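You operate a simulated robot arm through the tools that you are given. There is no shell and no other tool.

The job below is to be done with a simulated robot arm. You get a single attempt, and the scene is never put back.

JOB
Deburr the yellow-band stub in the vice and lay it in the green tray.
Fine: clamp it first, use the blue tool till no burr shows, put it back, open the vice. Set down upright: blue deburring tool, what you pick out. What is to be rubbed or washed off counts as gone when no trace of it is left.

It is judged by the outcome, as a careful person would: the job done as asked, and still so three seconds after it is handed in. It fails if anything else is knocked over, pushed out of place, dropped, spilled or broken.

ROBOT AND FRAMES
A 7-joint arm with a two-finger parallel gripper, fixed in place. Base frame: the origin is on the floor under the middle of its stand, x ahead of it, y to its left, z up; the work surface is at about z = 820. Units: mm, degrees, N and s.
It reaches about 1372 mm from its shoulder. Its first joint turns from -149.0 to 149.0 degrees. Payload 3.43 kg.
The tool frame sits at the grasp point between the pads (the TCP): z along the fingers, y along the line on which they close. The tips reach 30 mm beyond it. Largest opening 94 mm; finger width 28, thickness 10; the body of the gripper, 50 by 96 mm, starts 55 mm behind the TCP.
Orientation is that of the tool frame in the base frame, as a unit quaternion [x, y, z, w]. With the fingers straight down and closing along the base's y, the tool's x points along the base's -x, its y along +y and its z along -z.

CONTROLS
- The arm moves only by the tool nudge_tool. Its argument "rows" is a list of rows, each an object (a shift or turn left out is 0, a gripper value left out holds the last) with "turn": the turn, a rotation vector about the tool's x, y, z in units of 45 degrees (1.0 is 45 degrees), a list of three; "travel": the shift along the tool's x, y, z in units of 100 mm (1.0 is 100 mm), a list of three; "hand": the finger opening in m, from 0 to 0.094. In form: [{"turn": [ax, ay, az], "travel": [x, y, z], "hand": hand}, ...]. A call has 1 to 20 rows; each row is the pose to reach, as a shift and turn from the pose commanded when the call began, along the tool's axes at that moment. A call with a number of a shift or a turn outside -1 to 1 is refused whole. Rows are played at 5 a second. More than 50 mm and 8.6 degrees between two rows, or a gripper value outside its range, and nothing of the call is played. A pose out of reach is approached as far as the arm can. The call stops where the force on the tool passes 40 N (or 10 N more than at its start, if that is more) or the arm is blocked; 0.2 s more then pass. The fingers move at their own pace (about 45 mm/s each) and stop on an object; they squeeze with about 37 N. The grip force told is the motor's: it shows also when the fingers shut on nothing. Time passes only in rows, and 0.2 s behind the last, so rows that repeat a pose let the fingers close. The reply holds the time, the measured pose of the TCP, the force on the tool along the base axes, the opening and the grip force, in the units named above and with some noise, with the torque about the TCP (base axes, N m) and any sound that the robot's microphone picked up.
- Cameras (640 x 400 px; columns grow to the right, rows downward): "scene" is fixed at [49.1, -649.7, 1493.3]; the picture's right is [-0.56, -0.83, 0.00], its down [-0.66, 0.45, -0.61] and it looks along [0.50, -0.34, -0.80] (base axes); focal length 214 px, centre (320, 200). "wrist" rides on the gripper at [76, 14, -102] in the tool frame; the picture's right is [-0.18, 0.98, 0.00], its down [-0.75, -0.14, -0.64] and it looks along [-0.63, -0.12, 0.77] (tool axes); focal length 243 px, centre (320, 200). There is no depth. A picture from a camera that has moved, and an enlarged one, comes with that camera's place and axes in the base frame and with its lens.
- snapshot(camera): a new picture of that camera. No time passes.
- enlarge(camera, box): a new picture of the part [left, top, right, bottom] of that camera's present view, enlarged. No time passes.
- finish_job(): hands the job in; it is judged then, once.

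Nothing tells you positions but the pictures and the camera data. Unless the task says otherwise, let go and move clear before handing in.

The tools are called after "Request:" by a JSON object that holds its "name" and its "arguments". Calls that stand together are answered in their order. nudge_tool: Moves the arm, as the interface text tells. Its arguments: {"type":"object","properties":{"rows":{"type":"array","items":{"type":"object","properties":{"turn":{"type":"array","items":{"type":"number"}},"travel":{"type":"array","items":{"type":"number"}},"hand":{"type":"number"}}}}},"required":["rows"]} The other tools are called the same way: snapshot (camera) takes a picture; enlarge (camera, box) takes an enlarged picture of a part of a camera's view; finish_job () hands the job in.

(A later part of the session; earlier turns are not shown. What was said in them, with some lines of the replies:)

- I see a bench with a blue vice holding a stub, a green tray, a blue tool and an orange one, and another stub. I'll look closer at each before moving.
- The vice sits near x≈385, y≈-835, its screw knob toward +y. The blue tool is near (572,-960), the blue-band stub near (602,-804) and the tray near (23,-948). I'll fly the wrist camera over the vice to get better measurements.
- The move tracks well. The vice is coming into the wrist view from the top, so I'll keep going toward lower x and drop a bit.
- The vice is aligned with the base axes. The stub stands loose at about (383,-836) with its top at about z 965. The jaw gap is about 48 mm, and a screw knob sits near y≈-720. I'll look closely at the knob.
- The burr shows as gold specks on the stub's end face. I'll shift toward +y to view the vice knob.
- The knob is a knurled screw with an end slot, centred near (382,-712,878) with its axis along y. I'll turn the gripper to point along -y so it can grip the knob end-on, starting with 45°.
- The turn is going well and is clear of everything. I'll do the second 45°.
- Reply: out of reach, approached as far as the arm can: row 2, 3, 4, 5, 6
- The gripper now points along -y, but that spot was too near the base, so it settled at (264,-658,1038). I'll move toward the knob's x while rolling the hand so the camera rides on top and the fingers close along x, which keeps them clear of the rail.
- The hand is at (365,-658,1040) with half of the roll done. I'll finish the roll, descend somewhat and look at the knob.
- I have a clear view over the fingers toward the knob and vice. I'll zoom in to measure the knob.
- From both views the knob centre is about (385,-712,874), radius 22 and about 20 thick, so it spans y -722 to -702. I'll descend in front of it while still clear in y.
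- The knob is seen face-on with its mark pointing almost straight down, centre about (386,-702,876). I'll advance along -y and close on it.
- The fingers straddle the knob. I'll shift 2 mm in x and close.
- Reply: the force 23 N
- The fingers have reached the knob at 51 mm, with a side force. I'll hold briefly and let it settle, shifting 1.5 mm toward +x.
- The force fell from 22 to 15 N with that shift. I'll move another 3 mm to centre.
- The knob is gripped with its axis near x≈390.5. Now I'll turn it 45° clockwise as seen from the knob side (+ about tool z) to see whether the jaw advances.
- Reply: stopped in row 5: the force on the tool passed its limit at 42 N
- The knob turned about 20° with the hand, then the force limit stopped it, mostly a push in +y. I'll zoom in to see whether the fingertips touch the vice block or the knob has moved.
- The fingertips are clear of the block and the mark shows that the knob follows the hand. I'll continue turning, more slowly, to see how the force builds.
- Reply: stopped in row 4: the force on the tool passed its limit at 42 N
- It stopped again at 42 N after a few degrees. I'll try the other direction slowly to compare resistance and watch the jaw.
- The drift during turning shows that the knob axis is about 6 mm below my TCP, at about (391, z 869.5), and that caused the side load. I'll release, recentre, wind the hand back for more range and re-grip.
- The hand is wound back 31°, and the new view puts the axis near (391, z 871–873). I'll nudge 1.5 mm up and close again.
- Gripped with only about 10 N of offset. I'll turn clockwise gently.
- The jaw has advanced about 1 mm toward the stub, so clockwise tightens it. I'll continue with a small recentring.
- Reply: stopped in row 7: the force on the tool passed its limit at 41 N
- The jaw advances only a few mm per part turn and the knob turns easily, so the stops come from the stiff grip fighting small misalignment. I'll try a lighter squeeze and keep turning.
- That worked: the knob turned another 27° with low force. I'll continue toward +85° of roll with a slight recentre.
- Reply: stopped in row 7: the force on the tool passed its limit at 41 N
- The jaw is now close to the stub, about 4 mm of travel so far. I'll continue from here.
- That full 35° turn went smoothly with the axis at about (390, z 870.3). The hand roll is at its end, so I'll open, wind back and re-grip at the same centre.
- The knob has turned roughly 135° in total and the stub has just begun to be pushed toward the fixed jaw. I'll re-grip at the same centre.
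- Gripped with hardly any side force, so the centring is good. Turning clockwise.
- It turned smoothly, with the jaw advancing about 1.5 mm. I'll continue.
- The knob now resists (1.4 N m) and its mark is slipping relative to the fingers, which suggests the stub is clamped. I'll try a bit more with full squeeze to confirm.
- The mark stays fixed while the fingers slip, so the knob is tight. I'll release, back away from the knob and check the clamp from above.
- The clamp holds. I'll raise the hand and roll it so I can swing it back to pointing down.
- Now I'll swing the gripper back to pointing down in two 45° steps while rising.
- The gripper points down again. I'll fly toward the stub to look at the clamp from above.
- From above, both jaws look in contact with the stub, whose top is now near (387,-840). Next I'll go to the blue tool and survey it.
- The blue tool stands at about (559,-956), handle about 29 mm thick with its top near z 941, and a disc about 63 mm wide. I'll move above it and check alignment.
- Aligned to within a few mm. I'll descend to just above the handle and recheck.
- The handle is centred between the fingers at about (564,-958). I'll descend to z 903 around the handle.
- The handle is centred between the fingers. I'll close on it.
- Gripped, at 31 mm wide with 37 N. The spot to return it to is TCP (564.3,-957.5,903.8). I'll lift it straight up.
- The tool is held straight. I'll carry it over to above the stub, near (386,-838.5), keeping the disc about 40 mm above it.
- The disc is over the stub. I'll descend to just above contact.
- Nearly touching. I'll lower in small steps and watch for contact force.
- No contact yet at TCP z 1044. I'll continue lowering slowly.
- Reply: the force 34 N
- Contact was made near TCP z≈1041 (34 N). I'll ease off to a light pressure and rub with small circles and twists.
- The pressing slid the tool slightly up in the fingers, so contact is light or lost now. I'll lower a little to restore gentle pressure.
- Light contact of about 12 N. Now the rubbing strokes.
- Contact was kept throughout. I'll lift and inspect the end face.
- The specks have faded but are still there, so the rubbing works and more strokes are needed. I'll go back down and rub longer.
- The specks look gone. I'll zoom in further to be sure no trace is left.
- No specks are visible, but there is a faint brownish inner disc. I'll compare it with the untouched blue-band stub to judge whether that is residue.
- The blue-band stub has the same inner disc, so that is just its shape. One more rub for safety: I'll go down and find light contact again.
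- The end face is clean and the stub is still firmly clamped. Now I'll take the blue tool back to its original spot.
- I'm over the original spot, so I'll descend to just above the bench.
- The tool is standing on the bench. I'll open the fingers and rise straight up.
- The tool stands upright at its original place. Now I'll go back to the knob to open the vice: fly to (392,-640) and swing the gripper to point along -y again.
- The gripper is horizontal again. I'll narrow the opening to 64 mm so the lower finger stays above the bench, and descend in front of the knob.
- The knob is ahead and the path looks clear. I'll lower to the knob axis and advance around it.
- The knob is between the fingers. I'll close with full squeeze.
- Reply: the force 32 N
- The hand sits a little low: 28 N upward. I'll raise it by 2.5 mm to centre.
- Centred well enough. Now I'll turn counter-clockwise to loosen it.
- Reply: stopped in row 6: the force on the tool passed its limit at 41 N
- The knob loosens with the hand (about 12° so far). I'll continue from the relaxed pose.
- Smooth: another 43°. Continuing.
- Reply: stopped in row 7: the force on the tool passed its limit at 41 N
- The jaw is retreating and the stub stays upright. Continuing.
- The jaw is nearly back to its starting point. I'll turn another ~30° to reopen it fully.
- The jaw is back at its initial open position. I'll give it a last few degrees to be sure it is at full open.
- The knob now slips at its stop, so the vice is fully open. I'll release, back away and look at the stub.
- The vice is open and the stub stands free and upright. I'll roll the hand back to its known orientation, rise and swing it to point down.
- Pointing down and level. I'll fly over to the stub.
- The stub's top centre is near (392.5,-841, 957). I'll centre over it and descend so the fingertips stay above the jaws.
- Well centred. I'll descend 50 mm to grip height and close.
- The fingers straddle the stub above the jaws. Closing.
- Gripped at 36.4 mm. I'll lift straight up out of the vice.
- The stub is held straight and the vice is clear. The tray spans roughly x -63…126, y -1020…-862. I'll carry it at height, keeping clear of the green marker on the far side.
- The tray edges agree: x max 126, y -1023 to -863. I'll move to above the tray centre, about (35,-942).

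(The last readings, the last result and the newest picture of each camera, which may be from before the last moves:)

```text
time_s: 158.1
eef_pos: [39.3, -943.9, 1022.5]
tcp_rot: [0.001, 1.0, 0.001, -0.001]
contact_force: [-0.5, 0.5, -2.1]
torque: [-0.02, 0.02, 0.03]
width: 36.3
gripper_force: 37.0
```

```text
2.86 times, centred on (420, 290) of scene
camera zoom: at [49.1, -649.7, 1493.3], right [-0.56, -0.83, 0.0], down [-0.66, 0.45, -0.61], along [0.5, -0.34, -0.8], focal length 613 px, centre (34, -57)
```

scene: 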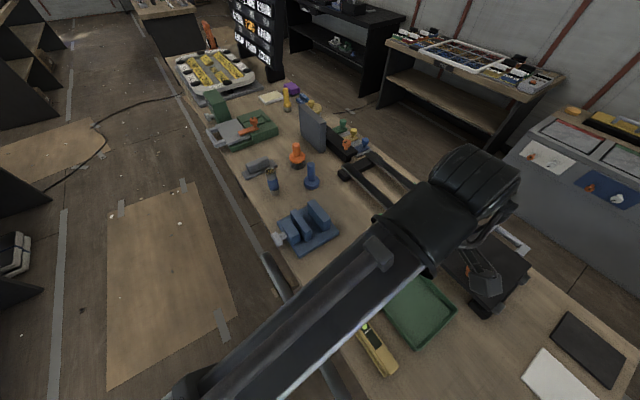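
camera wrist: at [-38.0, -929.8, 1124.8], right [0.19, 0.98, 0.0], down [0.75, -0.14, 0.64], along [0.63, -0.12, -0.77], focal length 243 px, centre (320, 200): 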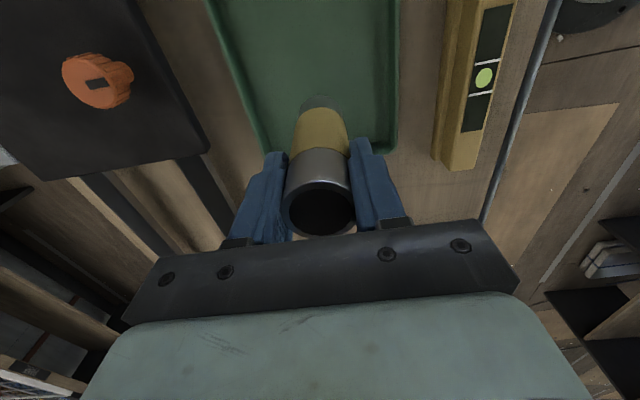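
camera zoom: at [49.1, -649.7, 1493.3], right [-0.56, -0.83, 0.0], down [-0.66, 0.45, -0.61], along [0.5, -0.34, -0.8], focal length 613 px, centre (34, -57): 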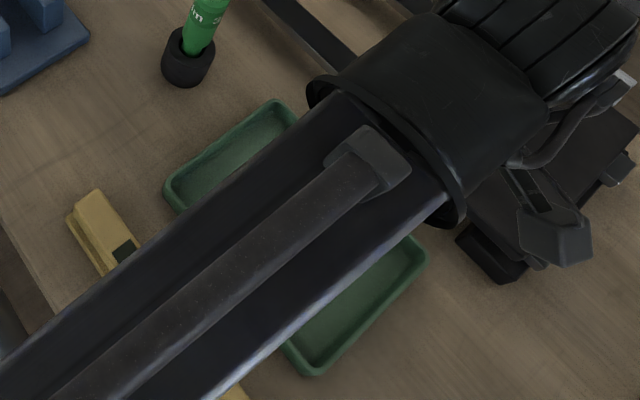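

The stub is above the middle of the tray. I'll descend further, then creep to contact.

Request:
{"name": "nudge_tool", "arguments": {"rows": [{"travel": [0, 0, 0.25]}, {"travel": [0, 0, 0.5]}, {"travel": [0, 0, 0.7]}, {"travel": [0, 0, 0.8]}, {"travel": [0, 0, 0.8]}]}}

Request:
{"name": "snapshot", "arguments": {"camera": "wrist"}}

```text
time_s: 159.3
eef_pos: [36.6, -943.5, 941.9]
tcp_rot: [0.001, 1.0, 0.001, -0.001]
contact_force: [0.2, 0.2, -1.8]
torque: [0.03, 0.03, 0.03]
width: 36.4
gripper_force: 36.7
```

```text
taken
camera wrist: at [-38.7, -930.1, 1044.9], right [0.19, 0.98, 0.0], down [0.75, -0.14, 0.64], along [0.63, -0.12, -0.77], focal length 243 px, centre (320, 200)
```

wrist: 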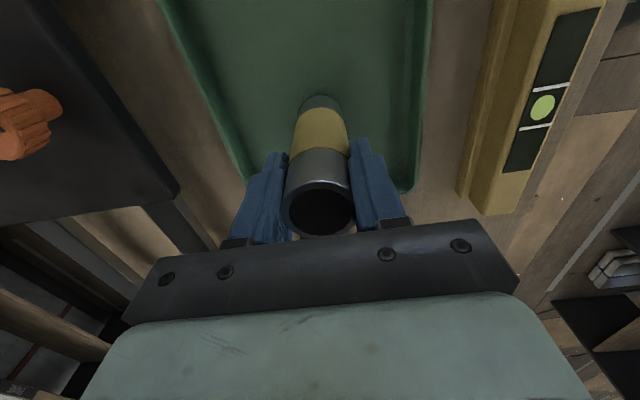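

Request:
{"name": "nudge_tool", "arguments": {"rows": [{"travel": [0, 0, 0.02]}, {"travel": [0, 0, 0.04]}, {"travel": [0, 0, 0.055]}, {"travel": [0, 0, 0.07]}, {"travel": [0, 0, 0.07]}]}}

```text
time_s: 160.5
eef_pos: [37.6, -942.6, 934.7]
tcp_rot: [0.001, 1.0, 0.001, -0.001]
contact_force: [1.2, 0.0, -1.9]
torque: [-0.05, -0.01, 0.03]
width: 36.2
gripper_force: 37.0
```

Request:
{"name": "nudge_tool", "arguments": {"rows": [{"travel": [0, 0, 0.01]}, {"travel": [0, 0, 0.02]}, {"travel": [0, 0, 0.025]}, {"travel": [0, 0, 0.025]}]}}

```text
time_s: 161.5
eef_pos: [38.2, -942.0, 931.0]
tcp_rot: [0.001, 1.0, 0.001, 0.0]
contact_force: [0.4, 0.8, -1.8]
torque: [0.0, -0.03, 0.01]
width: 36.1
gripper_force: 36.6
```

Request:
{"name": "nudge_tool", "arguments": {"rows": [{"travel": [0, 0, 0.01]}, {"travel": [0, 0, 0.015]}, {"travel": [0, 0, 0.015]}]}}

Request:
{"name": "nudge_tool", "arguments": {"rows": [{"travel": [0, 0, 0.008]}, {"travel": [0, 0, 0.012]}, {"travel": [0, 0, 0.012]}]}}

```text
time_s: 162.3
eef_pos: [37.9, -942.5, 929.5]
tcp_rot: [0.001, 1.0, 0.0, -0.001]
contact_force: [0.0, 0.5, -1.8]
torque: [0.02, 0.0, 0.01]
width: 36.3
gripper_force: 36.9
```

```text
time_s: 163.1
eef_pos: [37.7, -942.2, 929.7]
tcp_rot: [0.001, 1.0, 0.0, -0.001]
contact_force: [-0.9, -1.1, -0.2]
torque: [0.04, -0.01, 0.02]
width: 36.2
gripper_force: 37.3
```

Request:
{"name": "nudge_tool", "arguments": {"rows": [{"travel": [0, 0, 0.006]}, {"travel": [0, 0, 0.006]}]}}

```text
time_s: 163.7
eef_pos: [37.6, -942.5, 929.0]
tcp_rot: [0.001, 1.0, 0.001, -0.001]
contact_force: [0.0, 0.9, -1.4]
torque: [0.01, 0.0, 0.01]
width: 36.2
gripper_force: 37.5
```

Request:
{"name": "nudge_tool", "arguments": {"rows": [{"travel": [0, 0, 0.006]}, {"travel": [0, 0, 0.01]}, {"travel": [0, 0, 0.01]}]}}

```text
time_s: 164.5
eef_pos: [38.6, -943.4, 925.8]
tcp_rot: [0.0, 1.0, 0.001, -0.001]
contact_force: [-0.2, 0.7, -2.8]
torque: [0.0, -0.02, 0.03]
width: 36.3
gripper_force: 37.4
```

Still no contact, so I'll keep creeping down.

Request:
{"name": "nudge_tool", "arguments": {"rows": [{"travel": [0, 0, 0.006]}, {"travel": [0, 0, 0.01]}, {"travel": [0, 0, 0.01]}]}}

Request:
{"name": "nudge_tool", "arguments": {"rows": [{"travel": [0, 0, 0.006]}, {"travel": [0, 0, 0.01]}, {"travel": [0, 0, 0.01]}]}}

Request:
{"name": "snapshot", "arguments": {"camera": "wrist"}}

```text
time_s: 165.3
eef_pos: [38.9, -942.1, 927.4]
tcp_rot: [0.0, 1.0, 0.001, -0.001]
contact_force: [1.8, 0.6, 12.6]
torque: [0.07, -0.05, -0.01]
width: 36.2
gripper_force: 36.9
```

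```text
time_s: 166.1
eef_pos: [37.7, -943.1, 926.4]
tcp_rot: [0.0, 1.0, 0.0, -0.001]
contact_force: [2.2, 0.3, 30.9]
torque: [0.01, 0.02, -0.07]
width: 36.4
gripper_force: 36.9
```

```text
taken
camera wrist: at [-38.5, -928.9, 1030.0], right [0.19, 0.98, 0.0], down [0.75, -0.14, 0.64], along [0.63, -0.12, -0.77], focal length 243 px, centre (320, 200)
```

wrist: 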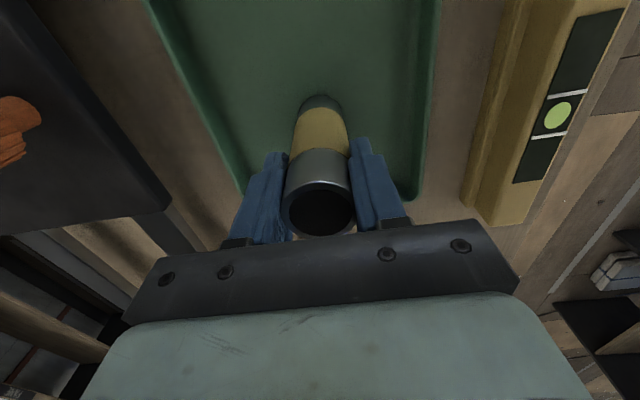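

On the tray floor. I'll ease the pressure, then open the fingers and rise.

Request:
{"name": "nudge_tool", "arguments": {"rows": [{"travel": [0, 0, -0.01]}, {"travel": [0, 0, -0.018]}, {"travel": [0, 0, -0.018]}]}}

```text
time_s: 166.9
eef_pos: [37.6, -941.7, 925.9]
tcp_rot: [0.001, 1.0, 0.0, 0.0]
contact_force: [1.0, -3.2, 9.2]
torque: [-0.43, 0.06, 0.07]
width: 36.2
gripper_force: 37.3
```

Request:
{"name": "nudge_tool", "arguments": {"rows": [{"hand": 0.04}, {"hand": 0.05}, {"hand": 0.06}, {"hand": 0.075}, {"hand": 0.075}, {"travel": [0, 0, -0.1], "hand": 0.075}, {"travel": [0, 0, -0.3]}, {"travel": [0, 0, -0.6]}, {"travel": [0, 0, -1.0]}, {"travel": [0, 0, -1.0]}]}}

Request:
{"name": "snapshot", "arguments": {"camera": "wrist"}}

```text
time_s: 169.1
eef_pos: [37.3, -943.9, 1025.9]
tcp_rot: [0.001, 1.0, 0.001, 0.0]
contact_force: [0.5, -0.3, 0.2]
torque: [-0.02, 0.01, 0.03]
width: 75.1
gripper_force: 0.1
```

```text
taken
camera wrist: at [-39.1, -931.2, 1130.4], right [0.19, 0.98, 0.0], down [0.75, -0.14, 0.64], along [0.63, -0.12, -0.77], focal length 243 px, centre (320, 200)
```

wrist: 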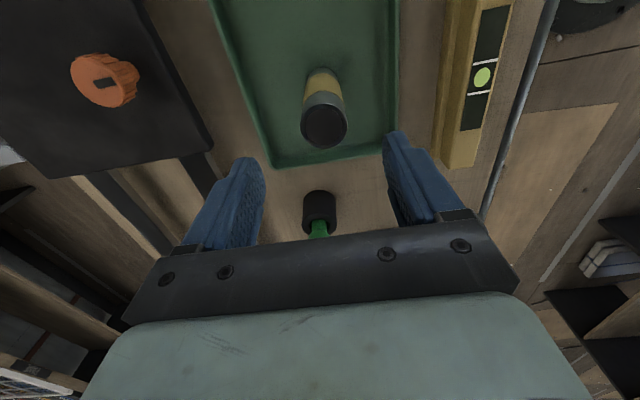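

The stub stands upright in the tray. I'll rise and move the arm away toward +y, then check the whole scene.

Request:
{"name": "nudge_tool", "arguments": {"rows": [{"travel": [0, 0, -0.3]}, {"travel": [0, 0, -0.6]}, {"travel": [0, 0, -1.0]}, {"travel": [0, 0, -1.0]}]}}

Request:
{"name": "nudge_tool", "arguments": {"rows": [{"travel": [0, 0.35, 0]}, {"travel": [0, 0.7, 0]}, {"travel": [0, 1.0, 0]}]}}

Request:
{"name": "nudge_tool", "arguments": {"rows": [{"travel": [0, 0.35, 0]}, {"travel": [0, 0.7, 0]}, {"travel": [0, 1.0, 0]}, {"travel": [0, 1.0, 0]}]}}

Request:
{"name": "snapshot", "arguments": {"camera": "scene"}}

Request:
{"name": "snapshot", "arguments": {"camera": "wrist"}}

```text
time_s: 170.1
eef_pos: [37.9, -944.7, 1126.8]
tcp_rot: [0.001, 1.0, 0.0, -0.001]
contact_force: [0.5, 0.3, 0.1]
torque: [0.01, -0.02, -0.02]
width: 74.9
gripper_force: 0.1
```

```text
time_s: 170.9
eef_pos: [37.9, -842.5, 1128.7]
tcp_rot: [0.001, 1.0, 0.002, -0.001]
contact_force: [0.7, -0.3, 0.3]
torque: [0.03, 0.03, 0.01]
width: 74.8
gripper_force: 0.0
```

```text
time_s: 171.9
eef_pos: [36.6, -741.2, 1127.9]
tcp_rot: [0.001, 1.0, 0.001, 0.0]
contact_force: [-0.4, -0.4, 0.8]
torque: [-0.04, -0.02, 0.0]
width: 75.0
gripper_force: 0.0
```

```text
taken
```

scene: 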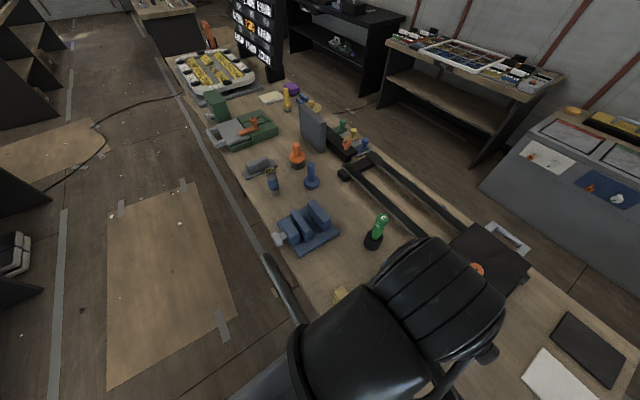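

```text
taken
camera wrist: at [-38.8, -727.5, 1231.2], right [0.19, 0.98, 0.0], down [0.75, -0.14, 0.64], along [0.63, -0.12, -0.77], focal length 243 px, centre (320, 200)
```

wrist: 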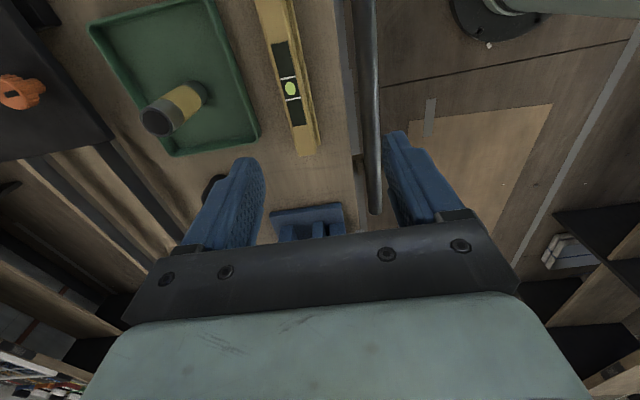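

The stub stands upright in the tray and everything else appears in place. One last close look at the stub's end, the vice and the tool before handing in.

Request:
{"name": "enlarge", "arguments": {"camera": "wrist", "box": [120, 60, 240, 150]}}

Request:
{"name": "enlarge", "arguments": {"camera": "scene", "box": [240, 130, 400, 260]}}

```text
4.44 times, centred on (180, 105) of wrist
camera zoom: at [-38.8, -727.5, 1231.2], right [0.19, 0.98, 0.0], down [0.75, -0.14, 0.64], along [0.63, -0.12, -0.77], focal length 1078 px, centre (942, 622)
```

zoom: 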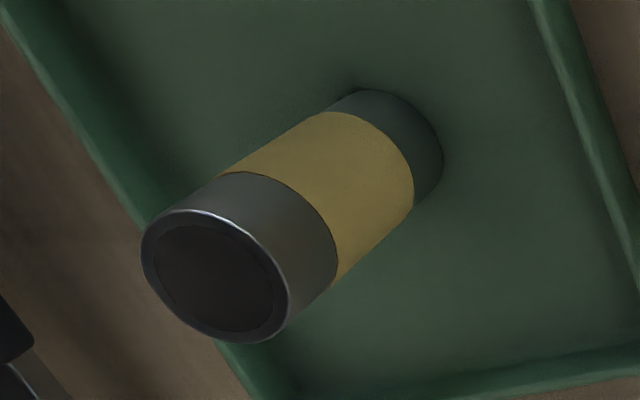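

```text
3.08 times, centred on (320, 195) of scene
camera zoom: at [49.1, -649.7, 1493.3], right [-0.56, -0.83, 0.0], down [-0.66, 0.45, -0.61], along [0.5, -0.34, -0.8], focal length 660 px, centre (320, 215)
```

zoom: 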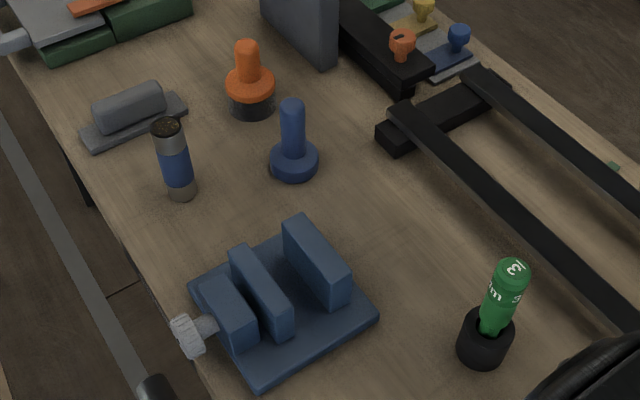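

The stub's end is clean and it stands upright in the green tray. The blue tool is back upright in its place, the vice is open, nothing else has moved, and the arm is clear, so I'm handing in.

Request:
{"name": "finish_job", "arguments": {}}

```text
The job is handed in.
```

The yellow-band stub is deburred and standing upright in the green tray, and I've handed the job in.

- **Clamping:** I turned the vice knob clockwise until it stopped and the fingers slipped on it. From above, the stub sat against both jaws, and it stayed put while I rubbed.
- **Deburring:** After the first rub the gold specks had only faded. I rubbed again until none showed, then once more for safety. A faint inner disc remains on the end face; the untouched blue-band stub has the same one, so I took it to be the stub's shape rather than residue.
- **Blue tool:** It is back upright at its original spot. It slid up a few millimetres in the fingers while I was pressing, so I lowered it until it touched the bench before letting go.
- **Vice:** It is open, with the knob turned back to its stop and the jaw where it started.

In the last pictures nothing else looked knocked over or moved. The gripper is empty and clear of the bench items.
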